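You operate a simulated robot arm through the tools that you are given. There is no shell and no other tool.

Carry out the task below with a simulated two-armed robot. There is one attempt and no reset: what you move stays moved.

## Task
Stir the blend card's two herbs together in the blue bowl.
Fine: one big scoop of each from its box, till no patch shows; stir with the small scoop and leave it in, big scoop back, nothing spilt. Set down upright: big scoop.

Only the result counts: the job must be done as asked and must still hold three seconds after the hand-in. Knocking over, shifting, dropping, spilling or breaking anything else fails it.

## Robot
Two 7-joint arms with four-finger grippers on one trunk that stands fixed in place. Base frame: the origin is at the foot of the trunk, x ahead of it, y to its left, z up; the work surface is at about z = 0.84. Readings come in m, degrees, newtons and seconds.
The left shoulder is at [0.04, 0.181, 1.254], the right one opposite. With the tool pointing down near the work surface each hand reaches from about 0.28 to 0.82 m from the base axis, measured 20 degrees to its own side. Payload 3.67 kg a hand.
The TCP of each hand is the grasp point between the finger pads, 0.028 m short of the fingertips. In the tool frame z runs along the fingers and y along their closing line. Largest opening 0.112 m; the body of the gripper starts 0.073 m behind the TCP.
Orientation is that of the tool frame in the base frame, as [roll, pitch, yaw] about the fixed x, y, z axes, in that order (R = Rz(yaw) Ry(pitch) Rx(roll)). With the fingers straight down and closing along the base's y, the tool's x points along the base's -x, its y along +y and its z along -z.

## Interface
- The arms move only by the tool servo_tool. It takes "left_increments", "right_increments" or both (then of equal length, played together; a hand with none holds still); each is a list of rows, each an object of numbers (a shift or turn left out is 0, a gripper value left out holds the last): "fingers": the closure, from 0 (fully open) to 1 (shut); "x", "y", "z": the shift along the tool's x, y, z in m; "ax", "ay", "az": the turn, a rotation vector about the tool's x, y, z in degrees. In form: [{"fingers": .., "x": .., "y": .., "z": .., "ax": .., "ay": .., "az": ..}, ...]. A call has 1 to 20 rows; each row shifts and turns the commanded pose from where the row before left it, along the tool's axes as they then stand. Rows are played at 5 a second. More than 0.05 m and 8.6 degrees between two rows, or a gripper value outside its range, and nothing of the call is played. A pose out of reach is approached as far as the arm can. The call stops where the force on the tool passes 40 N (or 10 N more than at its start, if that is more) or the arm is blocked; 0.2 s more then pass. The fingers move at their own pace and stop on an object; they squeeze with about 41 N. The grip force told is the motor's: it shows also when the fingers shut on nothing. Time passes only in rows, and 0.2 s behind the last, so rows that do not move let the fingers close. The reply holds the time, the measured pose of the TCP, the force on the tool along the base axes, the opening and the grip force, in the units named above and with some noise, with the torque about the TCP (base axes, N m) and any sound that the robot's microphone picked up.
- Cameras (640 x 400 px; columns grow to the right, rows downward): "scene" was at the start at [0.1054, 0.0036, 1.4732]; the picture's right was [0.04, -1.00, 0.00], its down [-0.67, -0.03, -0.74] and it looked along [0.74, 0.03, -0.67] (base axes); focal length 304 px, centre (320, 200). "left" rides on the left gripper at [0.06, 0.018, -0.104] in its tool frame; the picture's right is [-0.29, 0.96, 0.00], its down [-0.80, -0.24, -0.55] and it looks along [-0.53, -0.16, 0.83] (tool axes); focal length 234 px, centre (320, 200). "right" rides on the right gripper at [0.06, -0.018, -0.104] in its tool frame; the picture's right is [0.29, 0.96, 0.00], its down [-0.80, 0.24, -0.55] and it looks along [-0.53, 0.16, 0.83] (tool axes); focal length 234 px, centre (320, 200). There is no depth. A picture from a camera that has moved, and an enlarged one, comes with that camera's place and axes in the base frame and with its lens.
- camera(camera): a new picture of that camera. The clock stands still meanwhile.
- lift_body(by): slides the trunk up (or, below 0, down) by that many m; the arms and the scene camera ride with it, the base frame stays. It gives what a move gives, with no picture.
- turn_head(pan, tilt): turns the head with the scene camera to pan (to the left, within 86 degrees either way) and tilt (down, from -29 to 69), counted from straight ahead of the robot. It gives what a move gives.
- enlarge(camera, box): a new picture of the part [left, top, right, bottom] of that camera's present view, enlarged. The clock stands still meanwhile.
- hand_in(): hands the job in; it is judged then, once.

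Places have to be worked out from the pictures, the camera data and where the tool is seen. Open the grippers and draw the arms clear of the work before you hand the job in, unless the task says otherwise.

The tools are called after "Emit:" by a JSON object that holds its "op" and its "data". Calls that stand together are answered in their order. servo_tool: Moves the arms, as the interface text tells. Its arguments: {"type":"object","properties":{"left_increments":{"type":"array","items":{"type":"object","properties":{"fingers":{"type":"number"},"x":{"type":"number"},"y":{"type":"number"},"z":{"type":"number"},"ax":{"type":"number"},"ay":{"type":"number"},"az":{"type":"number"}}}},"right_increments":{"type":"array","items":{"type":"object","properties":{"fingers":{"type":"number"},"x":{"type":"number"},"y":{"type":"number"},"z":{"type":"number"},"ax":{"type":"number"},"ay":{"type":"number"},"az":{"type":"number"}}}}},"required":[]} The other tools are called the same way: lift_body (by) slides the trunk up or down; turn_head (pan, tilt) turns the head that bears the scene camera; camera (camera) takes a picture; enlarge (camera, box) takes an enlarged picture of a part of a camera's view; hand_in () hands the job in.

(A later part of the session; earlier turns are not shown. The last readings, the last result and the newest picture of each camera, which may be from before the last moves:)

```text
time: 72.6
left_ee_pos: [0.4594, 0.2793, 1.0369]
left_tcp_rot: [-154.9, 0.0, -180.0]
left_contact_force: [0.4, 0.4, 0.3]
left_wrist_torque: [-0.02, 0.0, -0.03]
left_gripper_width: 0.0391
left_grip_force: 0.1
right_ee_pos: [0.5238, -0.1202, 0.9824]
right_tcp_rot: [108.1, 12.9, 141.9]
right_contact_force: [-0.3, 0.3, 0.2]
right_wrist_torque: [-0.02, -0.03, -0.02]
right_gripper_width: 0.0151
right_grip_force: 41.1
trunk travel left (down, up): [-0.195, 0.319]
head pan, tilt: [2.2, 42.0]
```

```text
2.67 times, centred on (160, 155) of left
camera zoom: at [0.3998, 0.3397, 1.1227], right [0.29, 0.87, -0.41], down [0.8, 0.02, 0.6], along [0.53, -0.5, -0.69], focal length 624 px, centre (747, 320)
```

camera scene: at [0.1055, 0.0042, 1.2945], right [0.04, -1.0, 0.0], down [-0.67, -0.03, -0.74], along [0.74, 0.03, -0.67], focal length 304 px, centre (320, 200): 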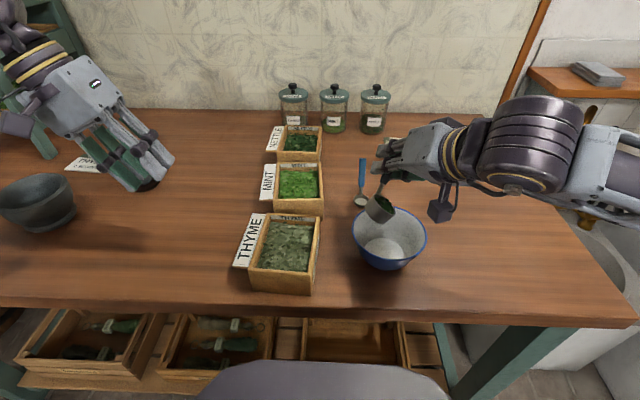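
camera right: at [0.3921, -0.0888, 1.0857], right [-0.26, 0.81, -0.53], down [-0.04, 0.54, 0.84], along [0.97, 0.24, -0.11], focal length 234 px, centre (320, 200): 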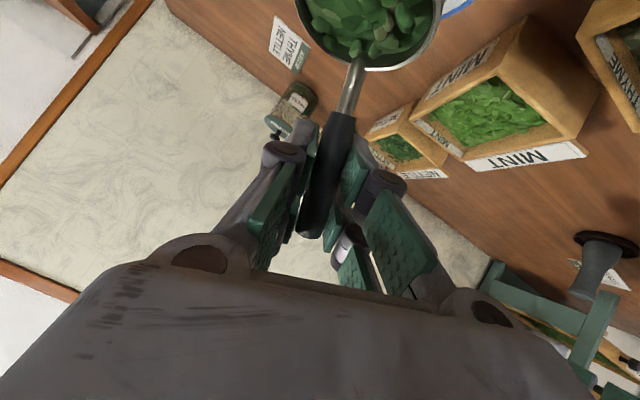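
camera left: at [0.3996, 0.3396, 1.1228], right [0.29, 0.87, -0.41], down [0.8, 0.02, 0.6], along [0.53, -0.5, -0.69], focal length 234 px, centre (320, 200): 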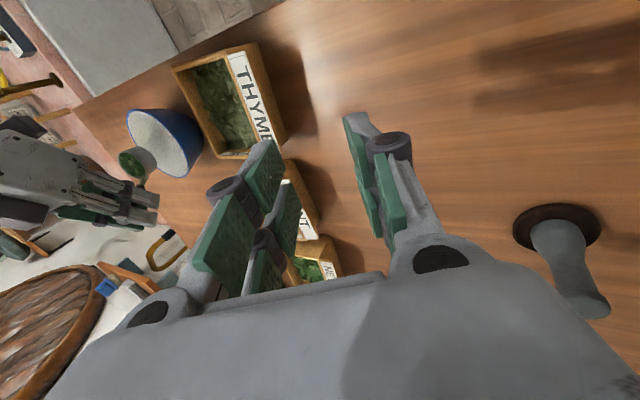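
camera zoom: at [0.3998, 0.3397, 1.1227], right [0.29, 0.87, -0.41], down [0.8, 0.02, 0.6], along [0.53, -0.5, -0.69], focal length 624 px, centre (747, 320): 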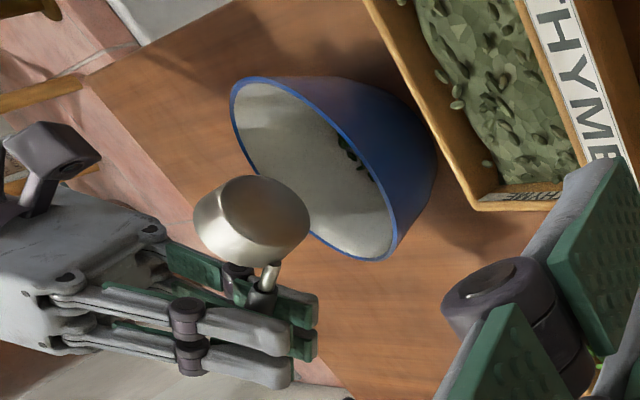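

The nettle has landed cleanly in the bowl. I'll tilt a bit further to empty the cup fully, then look.

Emit:
{"op": "servo_tool", "data": {"right_increments": [{"x": -0.0002, "y": -0.0065, "z": 0.0008, "ax": -4.902, "ay": 0.882, "az": 6.254}, {"x": -0.0002, "y": -0.0065, "z": 0.0008, "ax": -4.902, "ay": 0.882, "az": 6.254}, {"x": -0.0002, "y": -0.0065, "z": 0.0008, "ax": -4.902, "ay": 0.882, "az": 6.254}, {"x": -0.0002, "y": -0.0065, "z": 0.0008, "ax": -4.902, "ay": 0.882, "az": 6.254}, {}, {}, {}]}}

Emit:
{"op": "enlarge", "data": {"camera": "scene", "box": [310, 150, 460, 290]}}

Emit:
{"op": "camera", "data": {"camera": "right"}}

```text
time: 74.2
left_ee_pos: [0.459, 0.2785, 1.0375]
left_tcp_rot: [-155.0, 0.0, -179.9]
left_contact_force: [0.6, 0.3, -0.3]
left_wrist_torque: [-0.01, 0.0, -0.02]
left_gripper_width: 0.0393
left_grip_force: 0.1
right_ee_pos: [0.5247, -0.1222, 0.9585]
right_tcp_rot: [88.2, -12.2, 141.9]
right_contact_force: [0.6, 0.2, 0.1]
right_wrist_torque: [-0.03, -0.01, -0.04]
right_gripper_width: 0.0151
right_grip_force: 41.5
trunk travel left (down, up): [-0.195, 0.319]
head pan, tilt: [2.2, 42.0]
```

```text
2.86 times, centred on (385, 220) of scene
camera zoom: at [0.1052, 0.0036, 1.2945], right [0.04, -1.0, 0.0], down [-0.67, -0.03, -0.74], along [0.74, 0.03, -0.67], focal length 868 px, centre (134, 143)
```

zoom: 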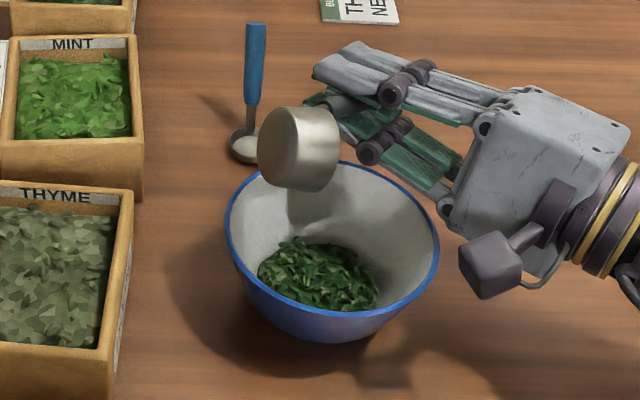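

```text
taken
camera right: at [0.4114, -0.1645, 0.9502], right [-0.08, 0.03, 1.0], down [0.3, -0.95, 0.05], along [0.95, 0.31, 0.07], focal length 234 px, centre (320, 200)
```

right: 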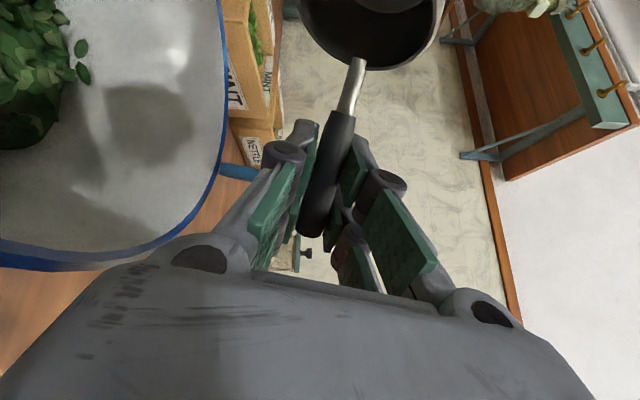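

The cup is empty and nothing was spilled. I'll reverse the tilt back to level.

Emit:
{"op": "servo_tool", "data": {"right_increments": [{"x": 0.0009, "y": 0.0065, "z": -0.0002, "ax": 4.902, "ay": -0.882, "az": -6.254}, {"x": 0.0009, "y": 0.0065, "z": -0.0002, "ax": 4.902, "ay": -0.882, "az": -6.254}, {"x": 0.0009, "y": 0.0065, "z": -0.0002, "ax": 4.902, "ay": -0.882, "az": -6.254}, {"x": 0.0009, "y": 0.0065, "z": -0.0002, "ax": 4.902, "ay": -0.882, "az": -6.254}, {"x": 0.0009, "y": 0.0065, "z": -0.0002, "ax": 4.902, "ay": -0.882, "az": -6.254}, {"x": 0.0009, "y": 0.0065, "z": -0.0002, "ax": 4.902, "ay": -0.882, "az": -6.254}, {"x": 0.0009, "y": 0.0065, "z": -0.0002, "ax": 4.902, "ay": -0.882, "az": -6.254}, {"x": 0.0009, "y": 0.0065, "z": -0.0002, "ax": 4.902, "ay": -0.882, "az": -6.254}, {"x": 0.0009, "y": 0.0065, "z": -0.0002, "ax": 4.902, "ay": -0.882, "az": -6.254}, {"x": 0.0009, "y": 0.0065, "z": -0.0002, "ax": 4.902, "ay": -0.882, "az": -6.254}, {"x": 0.0009, "y": 0.0065, "z": -0.0002, "ax": 4.902, "ay": -0.882, "az": -6.254}, {"x": 0.0009, "y": 0.0065, "z": -0.0002, "ax": 4.902, "ay": -0.882, "az": -6.254}, {"x": 0.0009, "y": 0.0065, "z": -0.0002, "ax": 4.902, "ay": -0.882, "az": -6.254}, {"x": 0.0009, "y": 0.0065, "z": -0.0002, "ax": 4.902, "ay": -0.882, "az": -6.254}, {"x": 0.0009, "y": 0.0065, "z": -0.0002, "ax": 4.902, "ay": -0.882, "az": -6.254}, {}]}}

```text
time: 77.6
left_ee_pos: [0.4588, 0.2786, 1.0368]
left_tcp_rot: [-155.1, -0.1, -180.0]
left_contact_force: [0.4, -0.3, -0.2]
left_wrist_torque: [0.04, 0.02, 0.0]
left_gripper_width: 0.0392
left_grip_force: 0.0
right_ee_pos: [0.5095, -0.0627, 1.0107]
right_tcp_rot: [-149.4, 50.0, -149.3]
right_contact_force: [-0.3, 0.1, -0.3]
right_wrist_torque: [0.0, 0.0, 0.04]
right_gripper_width: 0.0151
right_grip_force: 40.8
trunk travel left (down, up): [-0.195, 0.319]
head pan, tilt: [2.2, 42.0]
```

The scoop is level again. I'll move the left hand a little farther away and bring the empty scoop over the thyme box, nearer its front so no finger sits above a wall.

Emit:
{"op": "servo_tool", "data": {"left_increments": [{"z": -0.03}, {"z": -0.03}, {}, {}, {}, {}], "right_increments": [{"x": -0.0066, "y": 0.031, "z": -0.0126}, {"x": -0.0066, "y": 0.031, "z": -0.0126}, {"x": -0.0066, "y": 0.031, "z": -0.0126}, {"x": -0.0066, "y": 0.031, "z": -0.0126}, {"x": -0.0066, "y": 0.031, "z": -0.0126}, {}]}}

Emit:
{"op": "camera", "data": {"camera": "scene"}}

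Emit:
{"op": "camera", "data": {"camera": "left"}}

```text
time: 79.0
left_ee_pos: [0.4597, 0.3042, 1.091]
left_tcp_rot: [-154.9, 0.0, -179.9]
left_contact_force: [-0.8, 0.0, 0.0]
left_wrist_torque: [0.02, 0.0, 0.04]
left_gripper_width: 0.0393
left_grip_force: 0.1
right_ee_pos: [0.4603, 0.1, 1.019]
right_tcp_rot: [-149.6, 50.1, -149.4]
right_contact_force: [-0.2, -0.4, -0.9]
right_wrist_torque: [0.01, 0.05, 0.02]
right_gripper_width: 0.0151
right_grip_force: 41.1
trunk travel left (down, up): [-0.195, 0.319]
head pan, tilt: [2.2, 42.0]
```

```text
taken
camera scene: at [0.1056, 0.0028, 1.2945], right [0.04, -1.0, 0.0], down [-0.67, -0.02, -0.74], along [0.74, 0.03, -0.67], focal length 304 px, centre (320, 200)
```

scene: 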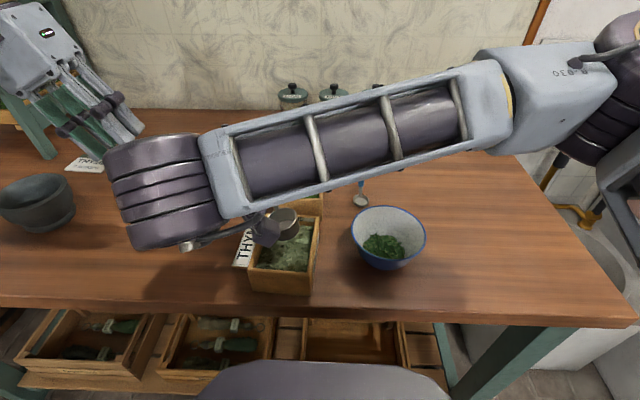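

```text
taken
camera left: at [0.4001, 0.3643, 1.1776], right [0.29, 0.87, -0.4], down [0.8, 0.02, 0.6], along [0.53, -0.5, -0.69], focal length 234 px, centre (320, 200)
```

left: 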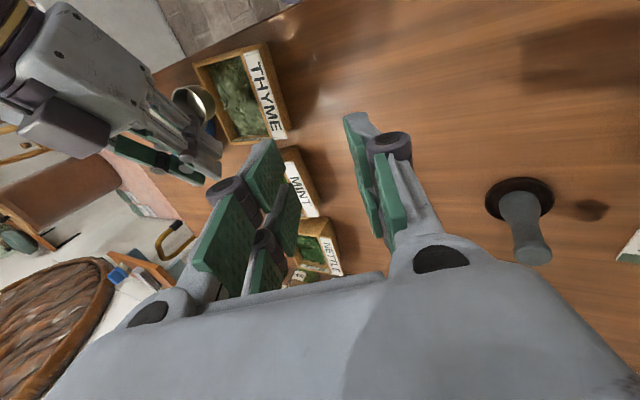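

The pose was reached. I'll zoom in to verify the cup against the thyme box.

Emit:
{"op": "enlarge", "data": {"camera": "scene", "box": [220, 190, 340, 310]}}

Emit:
{"op": "enlarge", "data": {"camera": "left", "box": [140, 30, 320, 160]}}

```text
3.33 times, centred on (280, 250) of scene
camera zoom: at [0.1056, 0.0028, 1.2945], right [0.04, -1.0, 0.0], down [-0.67, -0.02, -0.74], along [0.74, 0.03, -0.67], focal length 1012 px, centre (453, 33)
```

zoom: 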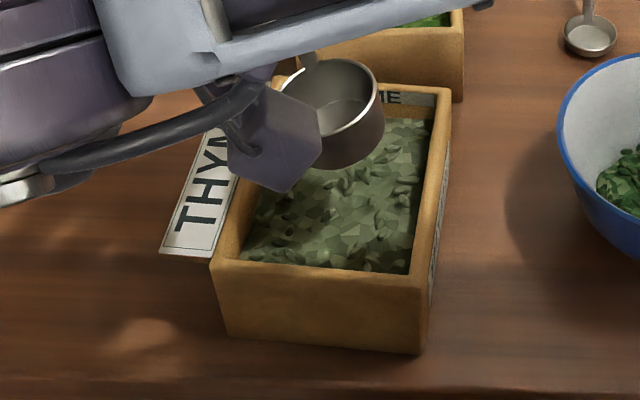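

```text
3.08 times, centred on (230, 95) of left
camera zoom: at [0.4001, 0.3643, 1.1776], right [0.29, 0.87, -0.4], down [0.8, 0.02, 0.6], along [0.53, -0.5, -0.69], focal length 720 px, centre (597, 523)
```

zoom: 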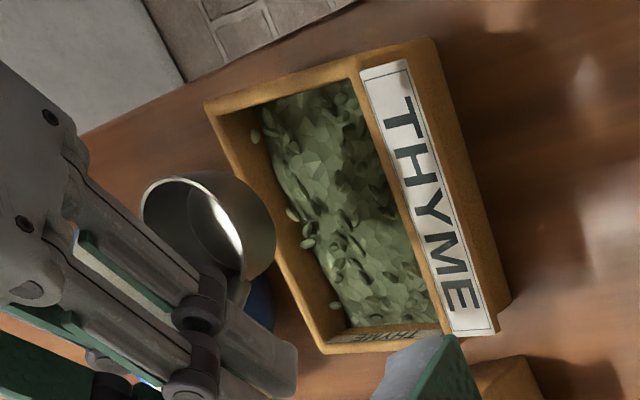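

The cup is where I computed and the thyme interior spans about x 0.383–0.488, y 0.033–0.114. I'll tilt 40° and dip in as before.

Emit:
{"op": "servo_tool", "data": {"right_increments": [{"ax": -4.43, "ay": -0.83, "az": 6.61}, {"ax": -4.43, "ay": -0.83, "az": 6.61}, {"ax": -4.43, "ay": -0.83, "az": 6.61}, {"ax": -4.43, "ay": -0.83, "az": 6.61}, {"ax": -4.43, "ay": -0.83, "az": 6.61}, {"x": -0.0128, "y": -0.0284, "z": -0.0155}, {"x": 0.0199, "y": -0.0089, "z": 0.0122}, {}]}}

Emit:
{"op": "enlarge", "data": {"camera": "scene", "box": [220, 190, 340, 310]}}

Emit:
{"op": "enlarge", "data": {"camera": "left", "box": [140, 30, 320, 160]}}

```text
time: 80.8
left_ee_pos: [0.4596, 0.3047, 1.093]
left_tcp_rot: [-155.0, 0.0, -179.9]
left_contact_force: [-0.8, -0.4, 0.1]
left_wrist_torque: [0.02, 0.0, 0.01]
left_gripper_width: 0.0392
left_grip_force: 0.0
right_ee_pos: [0.4593, 0.0674, 1.0039]
right_tcp_rot: [144.0, 52.9, 156.4]
right_contact_force: [0.0, 0.4, -0.6]
right_wrist_torque: [0.0, -0.05, 0.03]
right_gripper_width: 0.0149
right_grip_force: 40.9
trunk travel left (down, up): [-0.195, 0.319]
head pan, tilt: [2.2, 42.0]
```

```text
3.33 times, centred on (280, 250) of scene
camera zoom: at [0.1048, 0.0032, 1.2946], right [0.04, -1.0, 0.0], down [-0.67, -0.03, -0.74], along [0.74, 0.03, -0.67], focal length 1012 px, centre (453, 33)
```

zoom: 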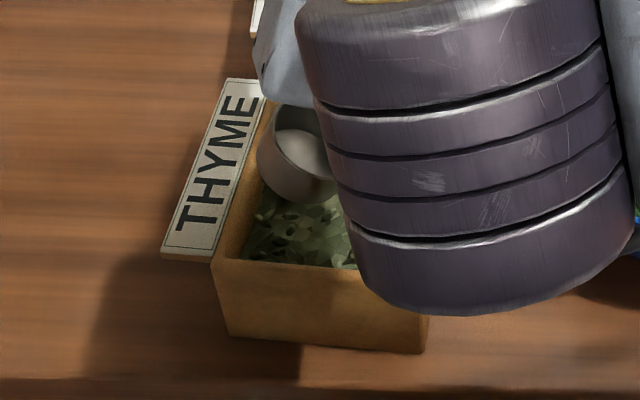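

```text
3.08 times, centred on (230, 95) of left
camera zoom: at [0.3993, 0.3647, 1.1778], right [0.29, 0.87, -0.4], down [0.8, 0.02, 0.6], along [0.53, -0.5, -0.69], focal length 720 px, centre (597, 523)
```

zoom: 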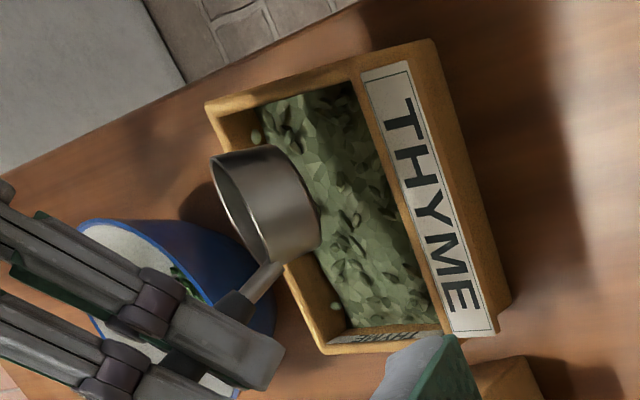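

Clearances look fine. I'll descend into the thyme in small steps.

Emit:
{"op": "servo_tool", "data": {"right_increments": [{"x": 0.0096, "y": -0.0048, "z": 0.0057}, {"x": 0.0096, "y": -0.0048, "z": 0.0057}, {"x": 0.0096, "y": -0.0048, "z": 0.0057}, {"x": 0.0096, "y": -0.0045, "z": 0.0057}, {"x": 0.0096, "y": -0.0045, "z": 0.0057}, {}]}}

Emit:
{"op": "enlarge", "data": {"camera": "left", "box": [140, 30, 320, 160]}}

Emit:
{"op": "enlarge", "data": {"camera": "scene", "box": [220, 190, 340, 310]}}

```text
time: 82.2
left_ee_pos: [0.4594, 0.3049, 1.0923]
left_tcp_rot: [-155.0, 0.1, 180.0]
left_contact_force: [-0.4, -0.1, -0.8]
left_wrist_torque: [0.0, 0.01, 0.0]
left_gripper_width: 0.0391
left_grip_force: 0.0
right_ee_pos: [0.4575, 0.0654, 0.9417]
right_tcp_rot: [144.0, 52.9, 156.4]
right_contact_force: [0.1, -0.6, -0.4]
right_wrist_torque: [0.0, -0.03, 0.0]
right_gripper_width: 0.015
right_grip_force: 40.6
trunk travel left (down, up): [-0.195, 0.319]
head pan, tilt: [2.2, 42.0]
```

```text
3.08 times, centred on (230, 95) of left
camera zoom: at [0.3997, 0.3652, 1.1775], right [0.29, 0.87, -0.41], down [0.8, 0.02, 0.6], along [0.53, -0.5, -0.69], focal length 720 px, centre (597, 523)
```

zoom: 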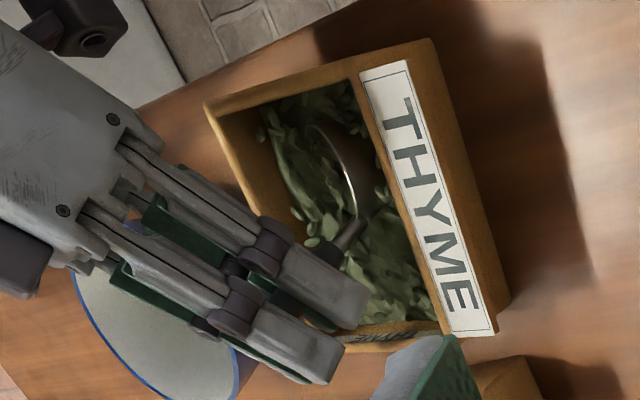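

```text
3.33 times, centred on (280, 250) of scene
camera zoom: at [0.1052, 0.0037, 1.2945], right [0.04, -1.0, 0.0], down [-0.67, -0.03, -0.74], along [0.74, 0.03, -0.67], focal length 1012 px, centre (453, 33)
```

zoom: 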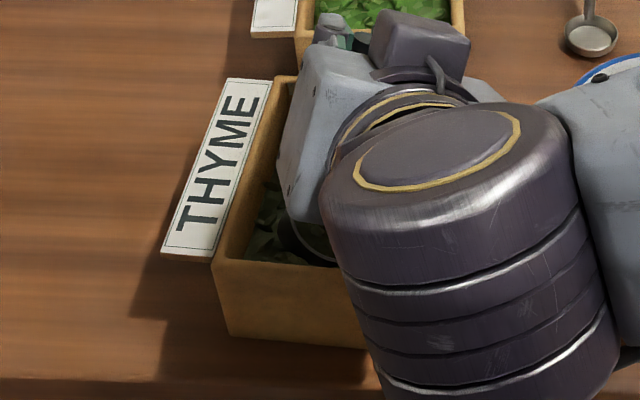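

The arm's elbow configuration looks different in this view. I'll check the wider scene before moving on.

Emit:
{"op": "camera", "data": {"camera": "scene"}}

Emit:
{"op": "camera", "data": {"camera": "left"}}

Emit:
{"op": "camera", "data": {"camera": "right"}}

```text
taken
camera scene: at [0.1052, 0.0037, 1.2945], right [0.04, -1.0, 0.0], down [-0.67, -0.03, -0.74], along [0.74, 0.03, -0.67], focal length 304 px, centre (320, 200)
```

scene: 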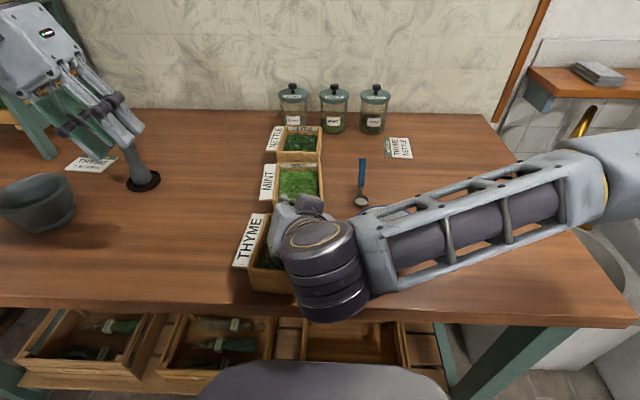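

```text
taken
camera left: at [0.3997, 0.3652, 1.1775], right [0.29, 0.87, -0.41], down [0.8, 0.02, 0.6], along [0.53, -0.5, -0.69], focal length 234 px, centre (320, 200)
```

left: 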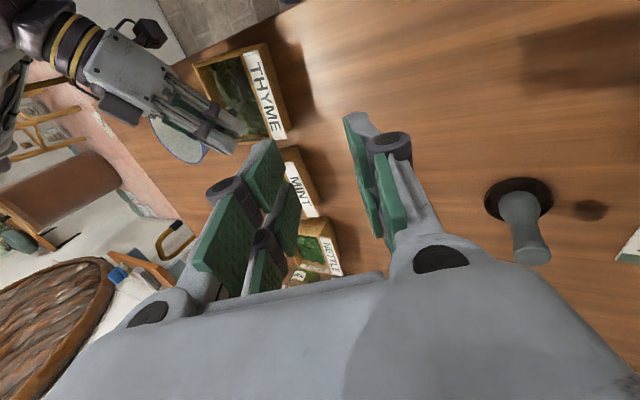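

```text
taken
camera right: at [0.341, 0.0343, 0.939], right [-0.26, 0.96, 0.11], down [-0.04, -0.12, 0.99], along [0.97, 0.25, 0.07], focal length 234 px, centre (320, 200)
```

right: 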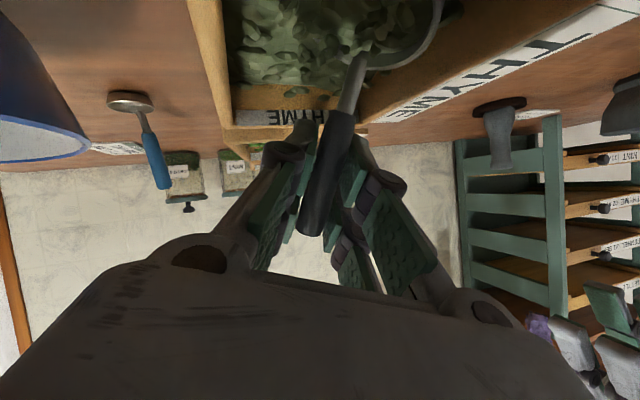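

The forearm passes above the bowl with clearance, and the cup is buried in thyme. I'll sweep and level with the fingers kept just above rim height, then lift out.

Emit:
{"op": "servo_tool", "data": {"right_increments": [{"x": -0.0019, "y": -0.0074, "z": -0.0022}, {"x": 0.0009, "y": 0.0064, "z": 0.0014, "ax": 4.43, "ay": 0.83, "az": -6.61}, {"x": 0.0017, "y": 0.0064, "z": 0.0019, "ax": 4.43, "ay": 0.83, "az": -6.61}, {"x": 0.0023, "y": 0.0058, "z": 0.0022, "ax": 4.43, "ay": 0.83, "az": -6.61}, {"x": 0.0023, "y": 0.006, "z": 0.0023, "ax": 4.43, "ay": 0.83, "az": -6.61}, {"x": 0.0024, "y": 0.0061, "z": 0.0024, "ax": 4.43, "ay": 0.83, "az": -6.61}, {}]}}

Emit:
{"op": "enlarge", "data": {"camera": "scene", "box": [220, 190, 340, 310]}}

Emit:
{"op": "enlarge", "data": {"camera": "left", "box": [140, 30, 320, 160]}}

```text
time: 83.8
left_ee_pos: [0.4594, 0.3048, 1.0915]
left_tcp_rot: [-155.0, 0.0, -180.0]
left_contact_force: [0.5, 0.2, 0.0]
left_wrist_torque: [-0.01, 0.05, 0.0]
left_gripper_width: 0.0392
left_grip_force: 0.1
right_ee_pos: [0.4587, 0.0876, 0.931]
right_tcp_rot: [-149.3, 50.0, -149.5]
right_contact_force: [-0.8, -0.6, -0.1]
right_wrist_torque: [0.05, -0.04, 0.0]
right_gripper_width: 0.015
right_grip_force: 40.8
trunk travel left (down, up): [-0.195, 0.319]
head pan, tilt: [2.2, 42.0]
```

```text
3.33 times, centred on (280, 250) of scene
camera zoom: at [0.1054, 0.0031, 1.2945], right [0.04, -1.0, 0.0], down [-0.67, -0.03, -0.74], along [0.74, 0.03, -0.67], focal length 1012 px, centre (453, 33)
```

zoom: 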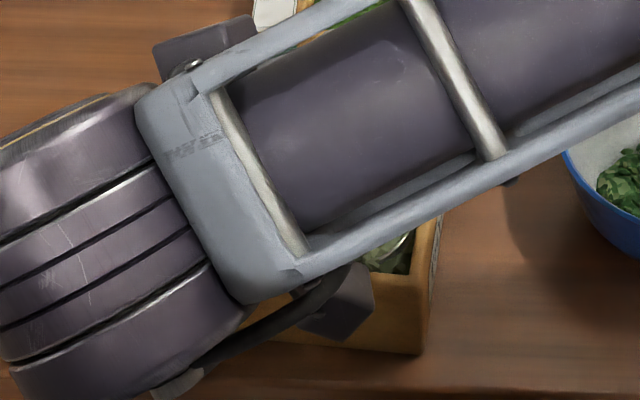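

```text
3.08 times, centred on (230, 95) of left
camera zoom: at [0.3999, 0.3646, 1.1776], right [0.29, 0.87, -0.4], down [0.8, 0.02, 0.6], along [0.53, -0.5, -0.69], focal length 720 px, centre (597, 523)
```

zoom: 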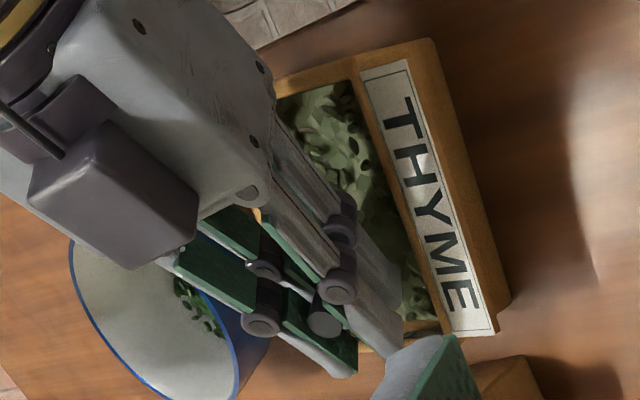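

The thyme box hasn't moved: its sign is at the same pixels as before. I'll lift straight up gently.

Emit:
{"op": "servo_tool", "data": {"right_increments": [{"x": -0.0077, "y": -0.0033, "z": -0.0055}, {"x": -0.0115, "y": -0.0049, "z": -0.0083}, {"x": -0.0153, "y": -0.0065, "z": -0.0111}, {"x": -0.0153, "y": -0.0065, "z": -0.0111}, {"x": -0.0153, "y": -0.0065, "z": -0.0111}, {"x": -0.0153, "y": -0.0065, "z": -0.0111}, {}]}}

Emit:
{"op": "camera", "data": {"camera": "right"}}

Emit:
{"op": "enlarge", "data": {"camera": "scene", "box": [220, 190, 340, 310]}}

Emit:
{"op": "enlarge", "data": {"camera": "left", "box": [140, 30, 320, 160]}}

```text
time: 85.4
left_ee_pos: [0.4602, 0.3049, 1.0918]
left_tcp_rot: [-155.0, 0.0, -180.0]
left_contact_force: [-0.6, 0.7, -0.8]
left_wrist_torque: [-0.02, 0.02, 0.01]
left_gripper_width: 0.0393
left_grip_force: 0.0
right_ee_pos: [0.4575, 0.0873, 1.0366]
right_tcp_rot: [-149.5, 50.0, -149.4]
right_contact_force: [0.9, -0.7, -0.4]
right_wrist_torque: [0.02, -0.03, -0.03]
right_gripper_width: 0.0153
right_grip_force: 41.4
trunk travel left (down, up): [-0.195, 0.319]
head pan, tilt: [2.2, 42.0]
```

```text
taken
camera right: at [0.3402, 0.0616, 1.0548], right [-0.26, 0.81, -0.53], down [-0.04, 0.54, 0.84], along [0.97, 0.24, -0.11], focal length 234 px, centre (320, 200)
```

right: 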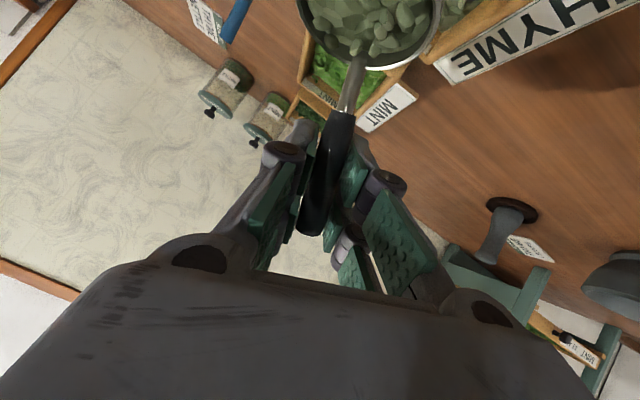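

```text
3.33 times, centred on (280, 250) of scene
camera zoom: at [0.1056, 0.0038, 1.2945], right [0.04, -1.0, 0.0], down [-0.67, -0.03, -0.74], along [0.74, 0.03, -0.67], focal length 1012 px, centre (453, 33)
```

zoom: 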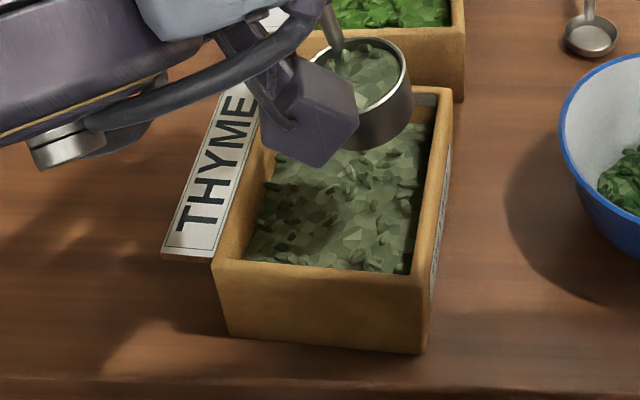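

```text
3.08 times, centred on (230, 95) of left
camera zoom: at [0.4001, 0.3653, 1.1773], right [0.29, 0.87, -0.41], down [0.8, 0.02, 0.6], along [0.53, -0.5, -0.69], focal length 720 px, centre (597, 523)
```

zoom: 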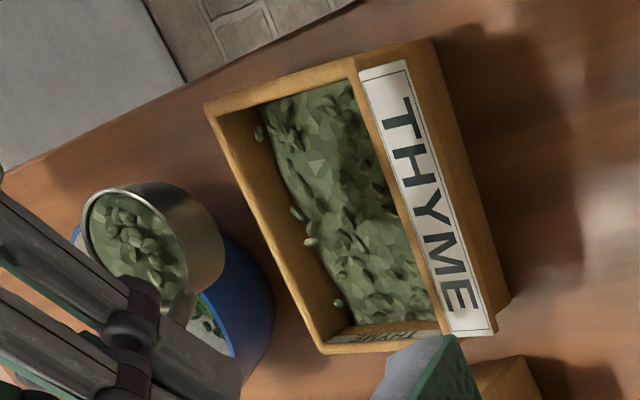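

The scoop is full of thyme, and the box and bowl haven't moved. I'll carry it level to the same spot over the bowl.

Emit:
{"op": "servo_tool", "data": {"right_increments": [{"x": 0.0033, "y": -0.0243, "z": 0.0097}, {"x": 0.0033, "y": -0.0243, "z": 0.0097}, {"x": 0.0033, "y": -0.0243, "z": 0.0097}, {"x": 0.0033, "y": -0.0243, "z": 0.0097}, {"x": 0.0033, "y": -0.0243, "z": 0.0097}, {"x": 0.0033, "y": -0.0243, "z": 0.0097}, {"x": 0.0204, "y": 0.0087, "z": 0.0147}, {}]}}

Emit:
{"op": "servo_tool", "data": {"right_increments": [{"x": -0.0002, "y": -0.0065, "z": 0.0008, "ax": -4.902, "ay": 0.882, "az": 6.254}, {"x": -0.0002, "y": -0.0065, "z": 0.0008, "ax": -4.902, "ay": 0.882, "az": 6.254}, {"x": -0.0002, "y": -0.0065, "z": 0.0008, "ax": -4.902, "ay": 0.882, "az": 6.254}, {}]}}

Emit:
{"op": "enlarge", "data": {"camera": "left", "box": [100, 50, 280, 180]}}

Emit:
{"op": "enlarge", "data": {"camera": "scene", "box": [310, 150, 460, 290]}}

```text
time: 87.2
left_ee_pos: [0.4585, 0.3049, 1.0925]
left_tcp_rot: [-155.1, 0.0, 180.0]
left_contact_force: [-0.4, 0.4, 0.5]
left_wrist_torque: [-0.01, -0.01, 0.0]
left_gripper_width: 0.0391
left_grip_force: 0.0
right_ee_pos: [0.5094, -0.0615, 1.0109]
right_tcp_rot: [-149.4, 49.9, -149.4]
right_contact_force: [0.1, -0.1, -1.0]
right_wrist_torque: [-0.03, 0.01, 0.01]
right_gripper_width: 0.0153
right_grip_force: 41.0
trunk travel left (down, up): [-0.195, 0.319]
head pan, tilt: [2.2, 42.0]
```

```text
time: 88.2
left_ee_pos: [0.4599, 0.3049, 1.0915]
left_tcp_rot: [-154.9, 0.0, 180.0]
left_contact_force: [-0.4, 1.0, -0.4]
left_wrist_torque: [0.02, 0.01, -0.04]
left_gripper_width: 0.0391
left_grip_force: 0.1
right_ee_pos: [0.5142, -0.0797, 1.0123]
right_tcp_rot: [172.3, 51.2, -179.4]
right_contact_force: [-0.4, 0.1, 0.1]
right_wrist_torque: [-0.03, 0.01, 0.01]
right_gripper_width: 0.0152
right_grip_force: 41.0
trunk travel left (down, up): [-0.195, 0.319]
head pan, tilt: [2.2, 42.0]
```

```text
3.08 times, centred on (190, 115) of left
camera zoom: at [0.3998, 0.3658, 1.1773], right [0.29, 0.87, -0.41], down [0.8, 0.02, 0.6], along [0.53, -0.5, -0.69], focal length 720 px, centre (720, 462)
```

zoom: 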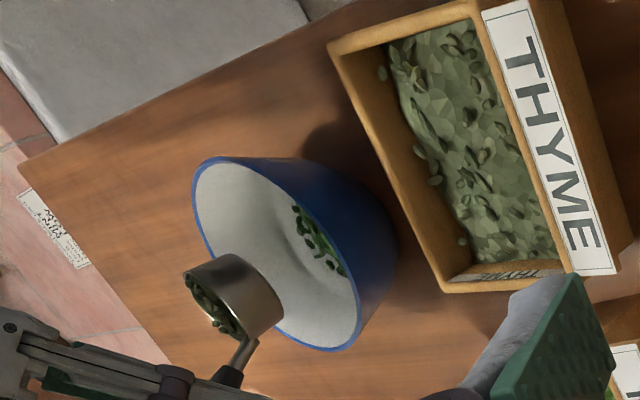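

```text
2.86 times, centred on (385, 220) of scene
camera zoom: at [0.1053, 0.0043, 1.2945], right [0.04, -1.0, 0.0], down [-0.67, -0.03, -0.74], along [0.74, 0.03, -0.67], focal length 868 px, centre (134, 143)
```

zoom: 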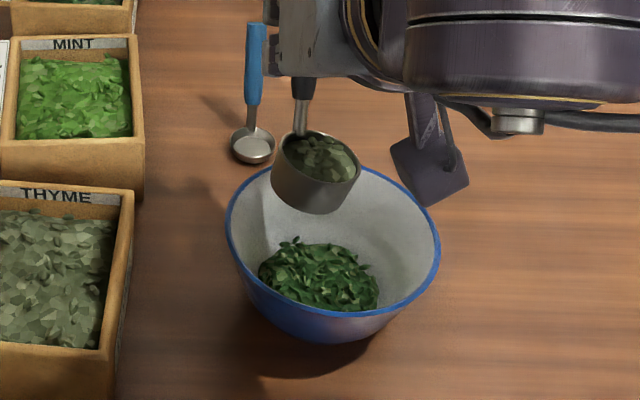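

All is as in the first pour, so I'll continue the tilt to 120°.

Emit:
{"op": "servo_tool", "data": {"right_increments": [{"x": -0.0002, "y": -0.0065, "z": 0.0008, "ax": -4.902, "ay": 0.882, "az": 6.254}, {"x": -0.0002, "y": -0.0065, "z": 0.0008, "ax": -4.902, "ay": 0.882, "az": 6.254}, {"x": -0.0002, "y": -0.0065, "z": 0.0008, "ax": -4.902, "ay": 0.882, "az": 6.254}, {"x": -0.0002, "y": -0.0065, "z": 0.0008, "ax": -4.902, "ay": 0.882, "az": 6.254}, {"x": -0.0002, "y": -0.0065, "z": 0.0008, "ax": -4.902, "ay": 0.882, "az": 6.254}, {"x": -0.0002, "y": -0.0065, "z": 0.0008, "ax": -4.902, "ay": 0.882, "az": 6.254}, {"x": -0.0002, "y": -0.0065, "z": 0.0008, "ax": -4.902, "ay": 0.882, "az": 6.254}, {"x": -0.0002, "y": -0.0065, "z": 0.0008, "ax": -4.902, "ay": 0.882, "az": 6.254}, {"x": -0.0002, "y": -0.0065, "z": 0.0008, "ax": -4.902, "ay": 0.882, "az": 6.254}, {"x": -0.0002, "y": -0.0065, "z": 0.0008, "ax": -4.902, "ay": 0.882, "az": 6.254}, {"x": -0.0002, "y": -0.0065, "z": 0.0008, "ax": -4.902, "ay": 0.882, "az": 6.254}, {"x": -0.0002, "y": -0.0065, "z": 0.0008, "ax": -4.902, "ay": 0.882, "az": 6.254}, {}, {}, {}]}}

Emit:
{"op": "enlarge", "data": {"camera": "scene", "box": [310, 150, 460, 290]}}

Emit:
{"op": "camera", "data": {"camera": "right"}}

Emit:
{"op": "enlarge", "data": {"camera": "left", "box": [100, 50, 280, 180]}}

```text
time: 91.4
left_ee_pos: [0.4598, 0.3052, 1.0915]
left_tcp_rot: [-155.0, 0.0, 179.9]
left_contact_force: [-0.5, -0.3, 0.2]
left_wrist_torque: [-0.01, 0.0, -0.01]
left_gripper_width: 0.039
left_grip_force: 0.0
right_ee_pos: [0.5243, -0.1221, 0.9572]
right_tcp_rot: [88.2, -12.2, 141.8]
right_contact_force: [-0.3, 0.2, -1.0]
right_wrist_torque: [-0.06, -0.07, -0.03]
right_gripper_width: 0.0153
right_grip_force: 41.1
trunk travel left (down, up): [-0.195, 0.319]
head pan, tilt: [2.2, 42.0]
```

```text
2.86 times, centred on (385, 220) of scene
camera zoom: at [0.1052, 0.0037, 1.2945], right [0.04, -1.0, 0.0], down [-0.67, -0.03, -0.74], along [0.74, 0.03, -0.67], focal length 868 px, centre (134, 143)
```

zoom: 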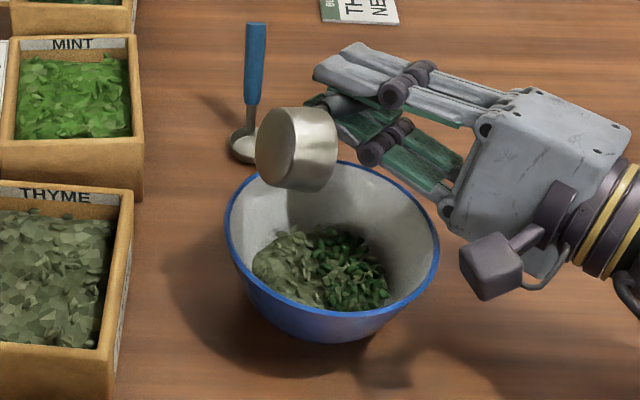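

```text
taken
camera right: at [0.411, -0.165, 0.9496], right [-0.08, 0.03, 1.0], down [0.3, -0.95, 0.05], along [0.95, 0.31, 0.07], focal length 234 px, centre (320, 200)
```

right: 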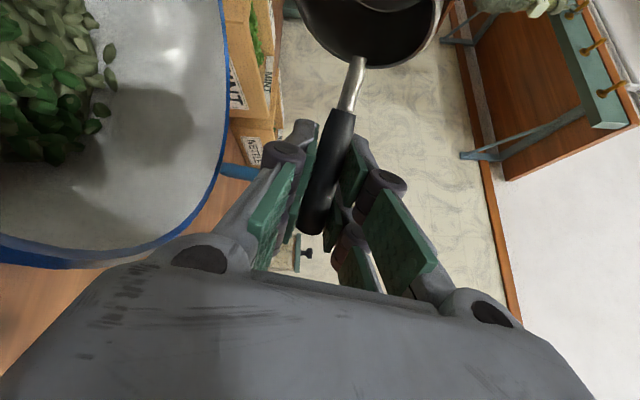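

```text
3.08 times, centred on (190, 115) of left
camera zoom: at [0.3997, 0.3651, 1.1775], right [0.29, 0.87, -0.41], down [0.8, 0.02, 0.6], along [0.53, -0.5, -0.69], focal length 720 px, centre (720, 462)
```

zoom: 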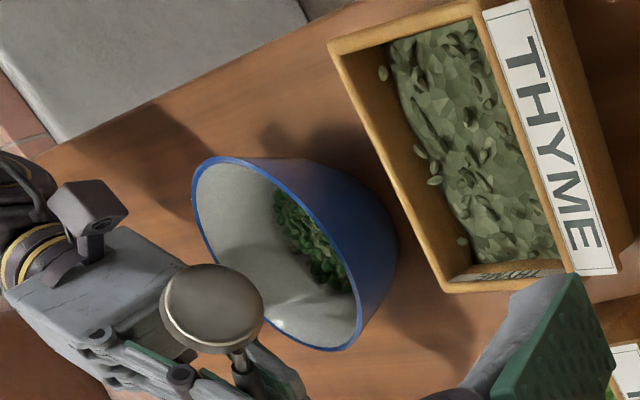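

Both herbs are in the bowl, the cup is empty and nothing was spilled. I'll level the scoop and raise it, then carry it back above its original place.

Emit:
{"op": "servo_tool", "data": {"right_increments": [{"x": 0.0009, "y": 0.0065, "z": -0.0002, "ax": 4.902, "ay": -0.882, "az": -6.254}, {"x": 0.0009, "y": 0.0065, "z": -0.0002, "ax": 4.902, "ay": -0.882, "az": -6.254}, {"x": 0.0009, "y": 0.0065, "z": -0.0002, "ax": 4.902, "ay": -0.882, "az": -6.254}, {"x": 0.0009, "y": 0.0065, "z": -0.0002, "ax": 4.902, "ay": -0.882, "az": -6.254}, {"x": 0.0009, "y": 0.0065, "z": -0.0002, "ax": 4.902, "ay": -0.882, "az": -6.254}, {"x": 0.0009, "y": 0.0065, "z": -0.0002, "ax": 4.902, "ay": -0.882, "az": -6.254}, {"x": 0.0009, "y": 0.0065, "z": -0.0002, "ax": 4.902, "ay": -0.882, "az": -6.254}, {"x": 0.0009, "y": 0.0065, "z": -0.0002, "ax": 4.902, "ay": -0.882, "az": -6.254}, {"x": 0.0009, "y": 0.0065, "z": -0.0002, "ax": 4.902, "ay": -0.882, "az": -6.254}, {"x": 0.0009, "y": 0.0065, "z": -0.0002, "ax": 4.902, "ay": -0.882, "az": -6.254}, {"x": 0.0009, "y": 0.0065, "z": -0.0002, "ax": 4.902, "ay": -0.882, "az": -6.254}, {"x": 0.0009, "y": 0.0065, "z": -0.0002, "ax": 4.902, "ay": -0.882, "az": -6.254}, {"x": 0.0009, "y": 0.0065, "z": -0.0002, "ax": 4.902, "ay": -0.882, "az": -6.254}, {"x": 0.0009, "y": 0.0065, "z": -0.0002, "ax": 4.902, "ay": -0.882, "az": -6.254}, {"x": 0.0009, "y": 0.0065, "z": -0.0002, "ax": 4.902, "ay": -0.882, "az": -6.254}, {"x": -0.023, "y": -0.0098, "z": -0.0166}, {"x": -0.023, "y": -0.0098, "z": -0.0166}, {}]}}

Emit:
{"op": "servo_tool", "data": {"right_increments": [{"x": -0.0185, "y": -0.0074, "z": 0.0299}, {"x": -0.0185, "y": -0.0074, "z": 0.0299}, {"x": -0.0185, "y": -0.0074, "z": 0.0299}, {"x": -0.0185, "y": -0.0074, "z": 0.0299}, {"x": -0.0185, "y": -0.0074, "z": 0.0299}, {"x": -0.0185, "y": -0.0074, "z": 0.0299}, {"x": -0.0185, "y": -0.0074, "z": 0.0299}, {"x": -0.0185, "y": -0.0074, "z": 0.0299}, {"ax": 5.75, "ay": 2.45, "az": 4.15}, {"ax": 5.75, "ay": 2.45, "az": 4.15}, {"ax": 5.75, "ay": 2.45, "az": 4.15}, {"ax": 5.75, "ay": 2.45, "az": 4.15}, {}]}}

Emit:
{"op": "camera", "data": {"camera": "right"}}

Emit:
{"op": "camera", "data": {"camera": "scene"}}

```text
time: 95.2
left_ee_pos: [0.4596, 0.3045, 1.0922]
left_tcp_rot: [-155.1, 0.1, -180.0]
left_contact_force: [0.5, -0.9, 0.1]
left_wrist_torque: [-0.03, 0.02, 0.0]
left_gripper_width: 0.0394
left_grip_force: 0.0
right_ee_pos: [0.5122, -0.062, 1.0687]
right_tcp_rot: [-149.5, 50.0, -149.4]
right_contact_force: [-0.4, -0.4, -0.4]
right_wrist_torque: [0.03, -0.03, -0.02]
right_gripper_width: 0.0151
right_grip_force: 41.0
trunk travel left (down, up): [-0.195, 0.319]
head pan, tilt: [2.2, 42.0]
```

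```text
time: 98.0
left_ee_pos: [0.4595, 0.3037, 1.093]
left_tcp_rot: [-155.0, 0.0, 180.0]
left_contact_force: [0.7, 0.2, 0.4]
left_wrist_torque: [-0.03, 0.01, -0.04]
left_gripper_width: 0.0391
left_grip_force: 0.1
right_ee_pos: [0.7958, -0.0937, 1.0706]
right_tcp_rot: [-149.4, 50.0, -179.5]
right_contact_force: [-0.1, 0.5, -1.2]
right_wrist_torque: [0.01, 0.0, 0.01]
right_gripper_width: 0.0153
right_grip_force: 40.6
trunk travel left (down, up): [-0.195, 0.319]
head pan, tilt: [2.2, 42.0]
```

```text
taken
camera right: at [0.6817, -0.058, 1.088], right [0.18, 0.83, -0.53], down [0.24, 0.49, 0.84], along [0.95, -0.28, -0.11], focal length 234 px, centre (320, 200)
```

right: 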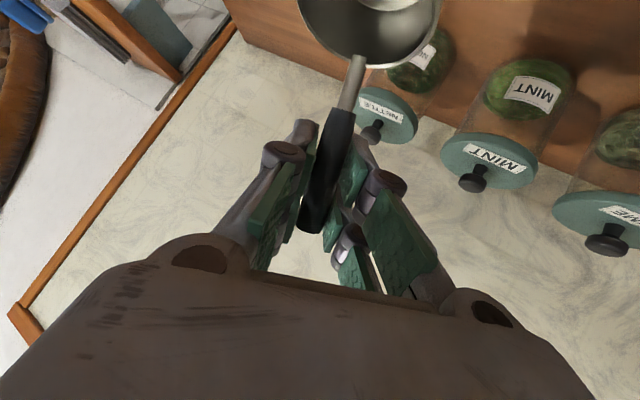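

```text
taken
camera scene: at [0.1053, 0.0029, 1.2945], right [0.04, -1.0, 0.0], down [-0.67, -0.02, -0.74], along [0.74, 0.03, -0.67], focal length 304 px, centre (320, 200)
```

scene: 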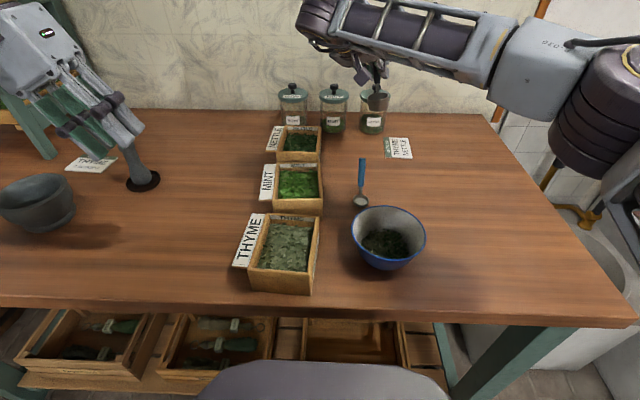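

I'm directly above the original place with the original orientation. I'll lower the scoop most of the way.

Emit:
{"op": "servo_tool", "data": {"right_increments": [{"x": 0.0268, "y": 0.0114, "z": 0.0194}, {"x": 0.0268, "y": 0.0114, "z": 0.0194}, {"x": 0.0268, "y": 0.0114, "z": 0.0194}, {"x": 0.0268, "y": 0.0114, "z": 0.0194}, {"x": 0.0046, "y": 0.002, "z": 0.0033}, {}]}}

Emit:
{"op": "enlarge", "data": {"camera": "scene", "box": [310, 80, 430, 180]}}

```text
time: 99.4
left_ee_pos: [0.4604, 0.3059, 1.0903]
left_tcp_rot: [-155.0, 0.0, 180.0]
left_contact_force: [-0.3, 0.5, -0.8]
left_wrist_torque: [-0.01, 0.02, 0.02]
left_gripper_width: 0.0392
left_grip_force: 0.0
right_ee_pos: [0.796, -0.0941, 0.9214]
right_tcp_rot: [-149.4, 50.1, -179.4]
right_contact_force: [-1.3, -0.8, -0.9]
right_wrist_torque: [0.02, -0.01, -0.01]
right_gripper_width: 0.0151
right_grip_force: 40.7
trunk travel left (down, up): [-0.195, 0.319]
head pan, tilt: [2.2, 42.0]
```

```text
4.00 times, centred on (370, 130) of scene
camera zoom: at [0.1056, 0.0036, 1.2945], right [0.04, -1.0, 0.0], down [-0.67, -0.03, -0.74], along [0.74, 0.03, -0.67], focal length 1214 px, centre (120, 480)
```

zoom: 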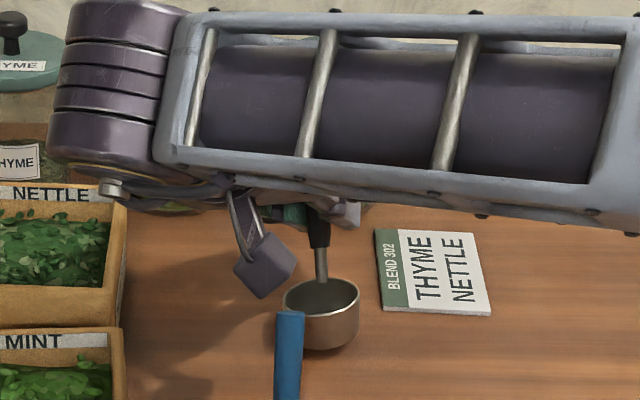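

It's about 5 mm above the table. I'll ease it down in 1.5 mm steps, watching the force.

Emit:
{"op": "servo_tool", "data": {"right_increments": [{"x": 0.0012, "y": 0.0005, "z": 0.0008}, {"x": 0.0012, "y": 0.0005, "z": 0.0008}, {"x": 0.0012, "y": 0.0005, "z": 0.0008}, {}]}}

```text
time: 100.4
left_ee_pos: [0.4598, 0.3049, 1.0911]
left_tcp_rot: [-155.0, 0.1, -180.0]
left_contact_force: [0.0, -0.4, 0.0]
left_wrist_torque: [-0.01, 0.05, 0.01]
left_gripper_width: 0.0389
left_grip_force: 0.0
right_ee_pos: [0.7956, -0.0926, 0.9192]
right_tcp_rot: [-149.4, 50.0, -179.4]
right_contact_force: [1.7, 0.5, 0.6]
right_wrist_torque: [0.02, 0.02, -0.02]
right_gripper_width: 0.0154
right_grip_force: 41.0
trunk travel left (down, up): [-0.195, 0.319]
head pan, tilt: [2.2, 42.0]
```

Emit:
{"op": "servo_tool", "data": {"right_increments": [{"x": 0.0008, "y": 0.0003, "z": 0.0006}, {"x": 0.0008, "y": 0.0003, "z": 0.0006}, {}]}}

```text
time: 101.2
left_ee_pos: [0.4588, 0.3053, 1.0918]
left_tcp_rot: [-155.0, 0.1, 180.0]
left_contact_force: [0.5, 0.2, -0.1]
left_wrist_torque: [0.01, 0.02, 0.02]
left_gripper_width: 0.0393
left_grip_force: 0.1
right_ee_pos: [0.7949, -0.0942, 0.9188]
right_tcp_rot: [-149.4, 50.2, -179.4]
right_contact_force: [2.7, 1.9, 10.9]
right_wrist_torque: [0.2, 0.32, -0.08]
right_gripper_width: 0.0152
right_grip_force: 40.7
trunk travel left (down, up): [-0.195, 0.319]
head pan, tilt: [2.2, 42.0]
```

Contact is made with 10.9 N upward, so the scoop is on the table. I'll open the fingers a little and check that it stands.

Emit:
{"op": "servo_tool", "data": {"right_increments": [{"x": -0.0008, "y": -0.0003, "z": -0.0006}, {"fingers": 0.5}, {}, {}]}}

Emit:
{"op": "camera", "data": {"camera": "right"}}

Emit:
{"op": "enlarge", "data": {"camera": "scene", "box": [310, 80, 430, 180]}}

```text
time: 102.2
left_ee_pos: [0.4587, 0.305, 1.0917]
left_tcp_rot: [-155.0, 0.0, 180.0]
left_contact_force: [-0.3, 0.2, 0.6]
left_wrist_torque: [-0.02, -0.04, 0.01]
left_gripper_width: 0.0392
left_grip_force: 0.0
right_ee_pos: [0.7956, -0.0936, 0.9189]
right_tcp_rot: [-149.4, 50.0, -179.3]
right_contact_force: [-0.3, -0.9, 0.1]
right_wrist_torque: [0.01, -0.01, 0.01]
right_gripper_width: 0.0562
right_grip_force: 0.2
trunk travel left (down, up): [-0.195, 0.319]
head pan, tilt: [2.2, 42.0]
```

```text
taken
camera right: at [0.6816, -0.0576, 0.9362], right [0.18, 0.83, -0.53], down [0.24, 0.49, 0.84], along [0.96, -0.28, -0.11], focal length 234 px, centre (320, 200)
```

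right: 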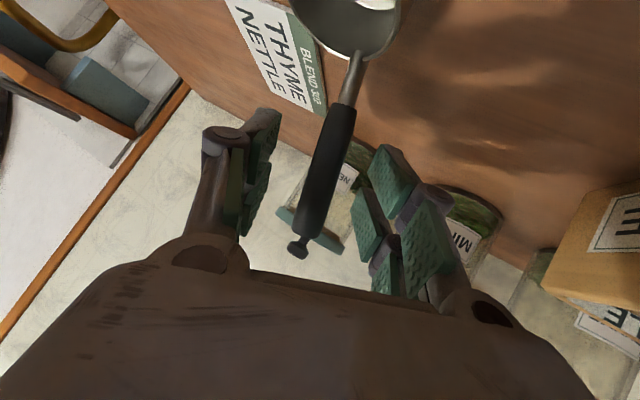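

```text
4.00 times, centred on (370, 130) of scene
camera zoom: at [0.1054, 0.0037, 1.2945], right [0.04, -1.0, 0.0], down [-0.67, -0.03, -0.74], along [0.74, 0.03, -0.67], focal length 1214 px, centre (120, 480)
```

zoom: 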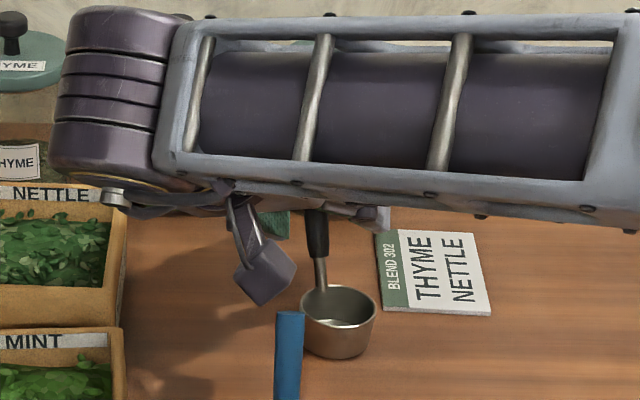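

It stands upright, though it yawed slightly on release. I'll back the hand out along its axis and inspect.

Emit:
{"op": "servo_tool", "data": {"right_increments": [{"z": -0.02}, {"z": -0.03}, {"z": -0.04}, {"z": -0.04}, {"z": -0.04}, {}]}}

Emit:
{"op": "camera", "data": {"camera": "right"}}

Emit:
{"op": "enlarge", "data": {"camera": "scene", "box": [310, 80, 430, 180]}}

```text
time: 103.6
left_ee_pos: [0.4605, 0.3034, 1.0923]
left_tcp_rot: [-155.0, 0.0, 179.9]
left_contact_force: [-0.3, 0.0, 0.8]
left_wrist_torque: [-0.03, 0.04, 0.01]
left_gripper_width: 0.0394
left_grip_force: 0.1
right_ee_pos: [0.6836, -0.0054, 1.0103]
right_tcp_rot: [-149.4, 50.0, -179.5]
right_contact_force: [-0.3, -0.4, -0.7]
right_wrist_torque: [0.01, -0.01, 0.02]
right_gripper_width: 0.0561
right_grip_force: 0.1
trunk travel left (down, up): [-0.195, 0.319]
head pan, tilt: [2.2, 42.0]
```

```text
taken
camera right: at [0.5687, 0.0298, 1.0288], right [0.18, 0.83, -0.53], down [0.24, 0.49, 0.84], along [0.95, -0.28, -0.11], focal length 234 px, centre (320, 200)
```

right: 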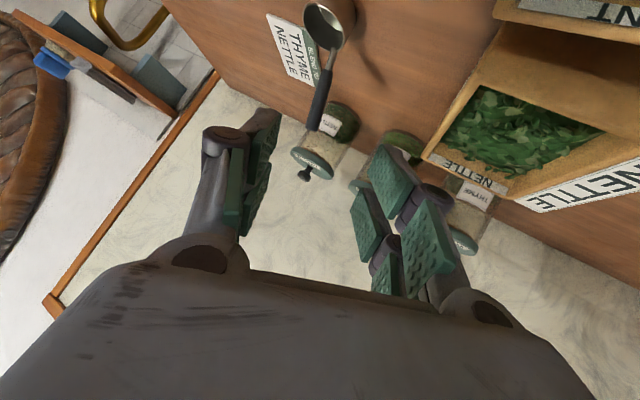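

```text
4.00 times, centred on (370, 130) of scene
camera zoom: at [0.106, 0.0032, 1.2944], right [0.04, -1.0, 0.0], down [-0.67, -0.03, -0.74], along [0.74, 0.03, -0.67], focal length 1214 px, centre (120, 480)
```

zoom: 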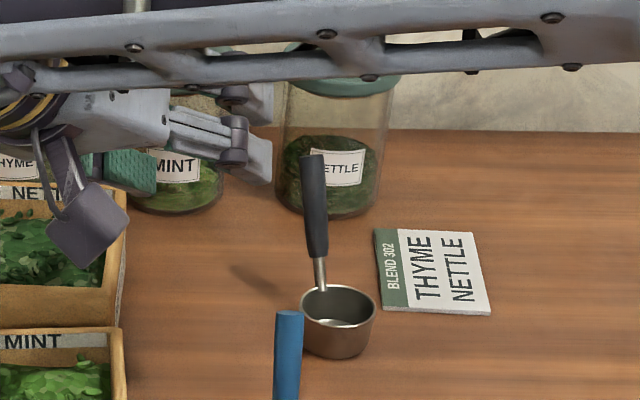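

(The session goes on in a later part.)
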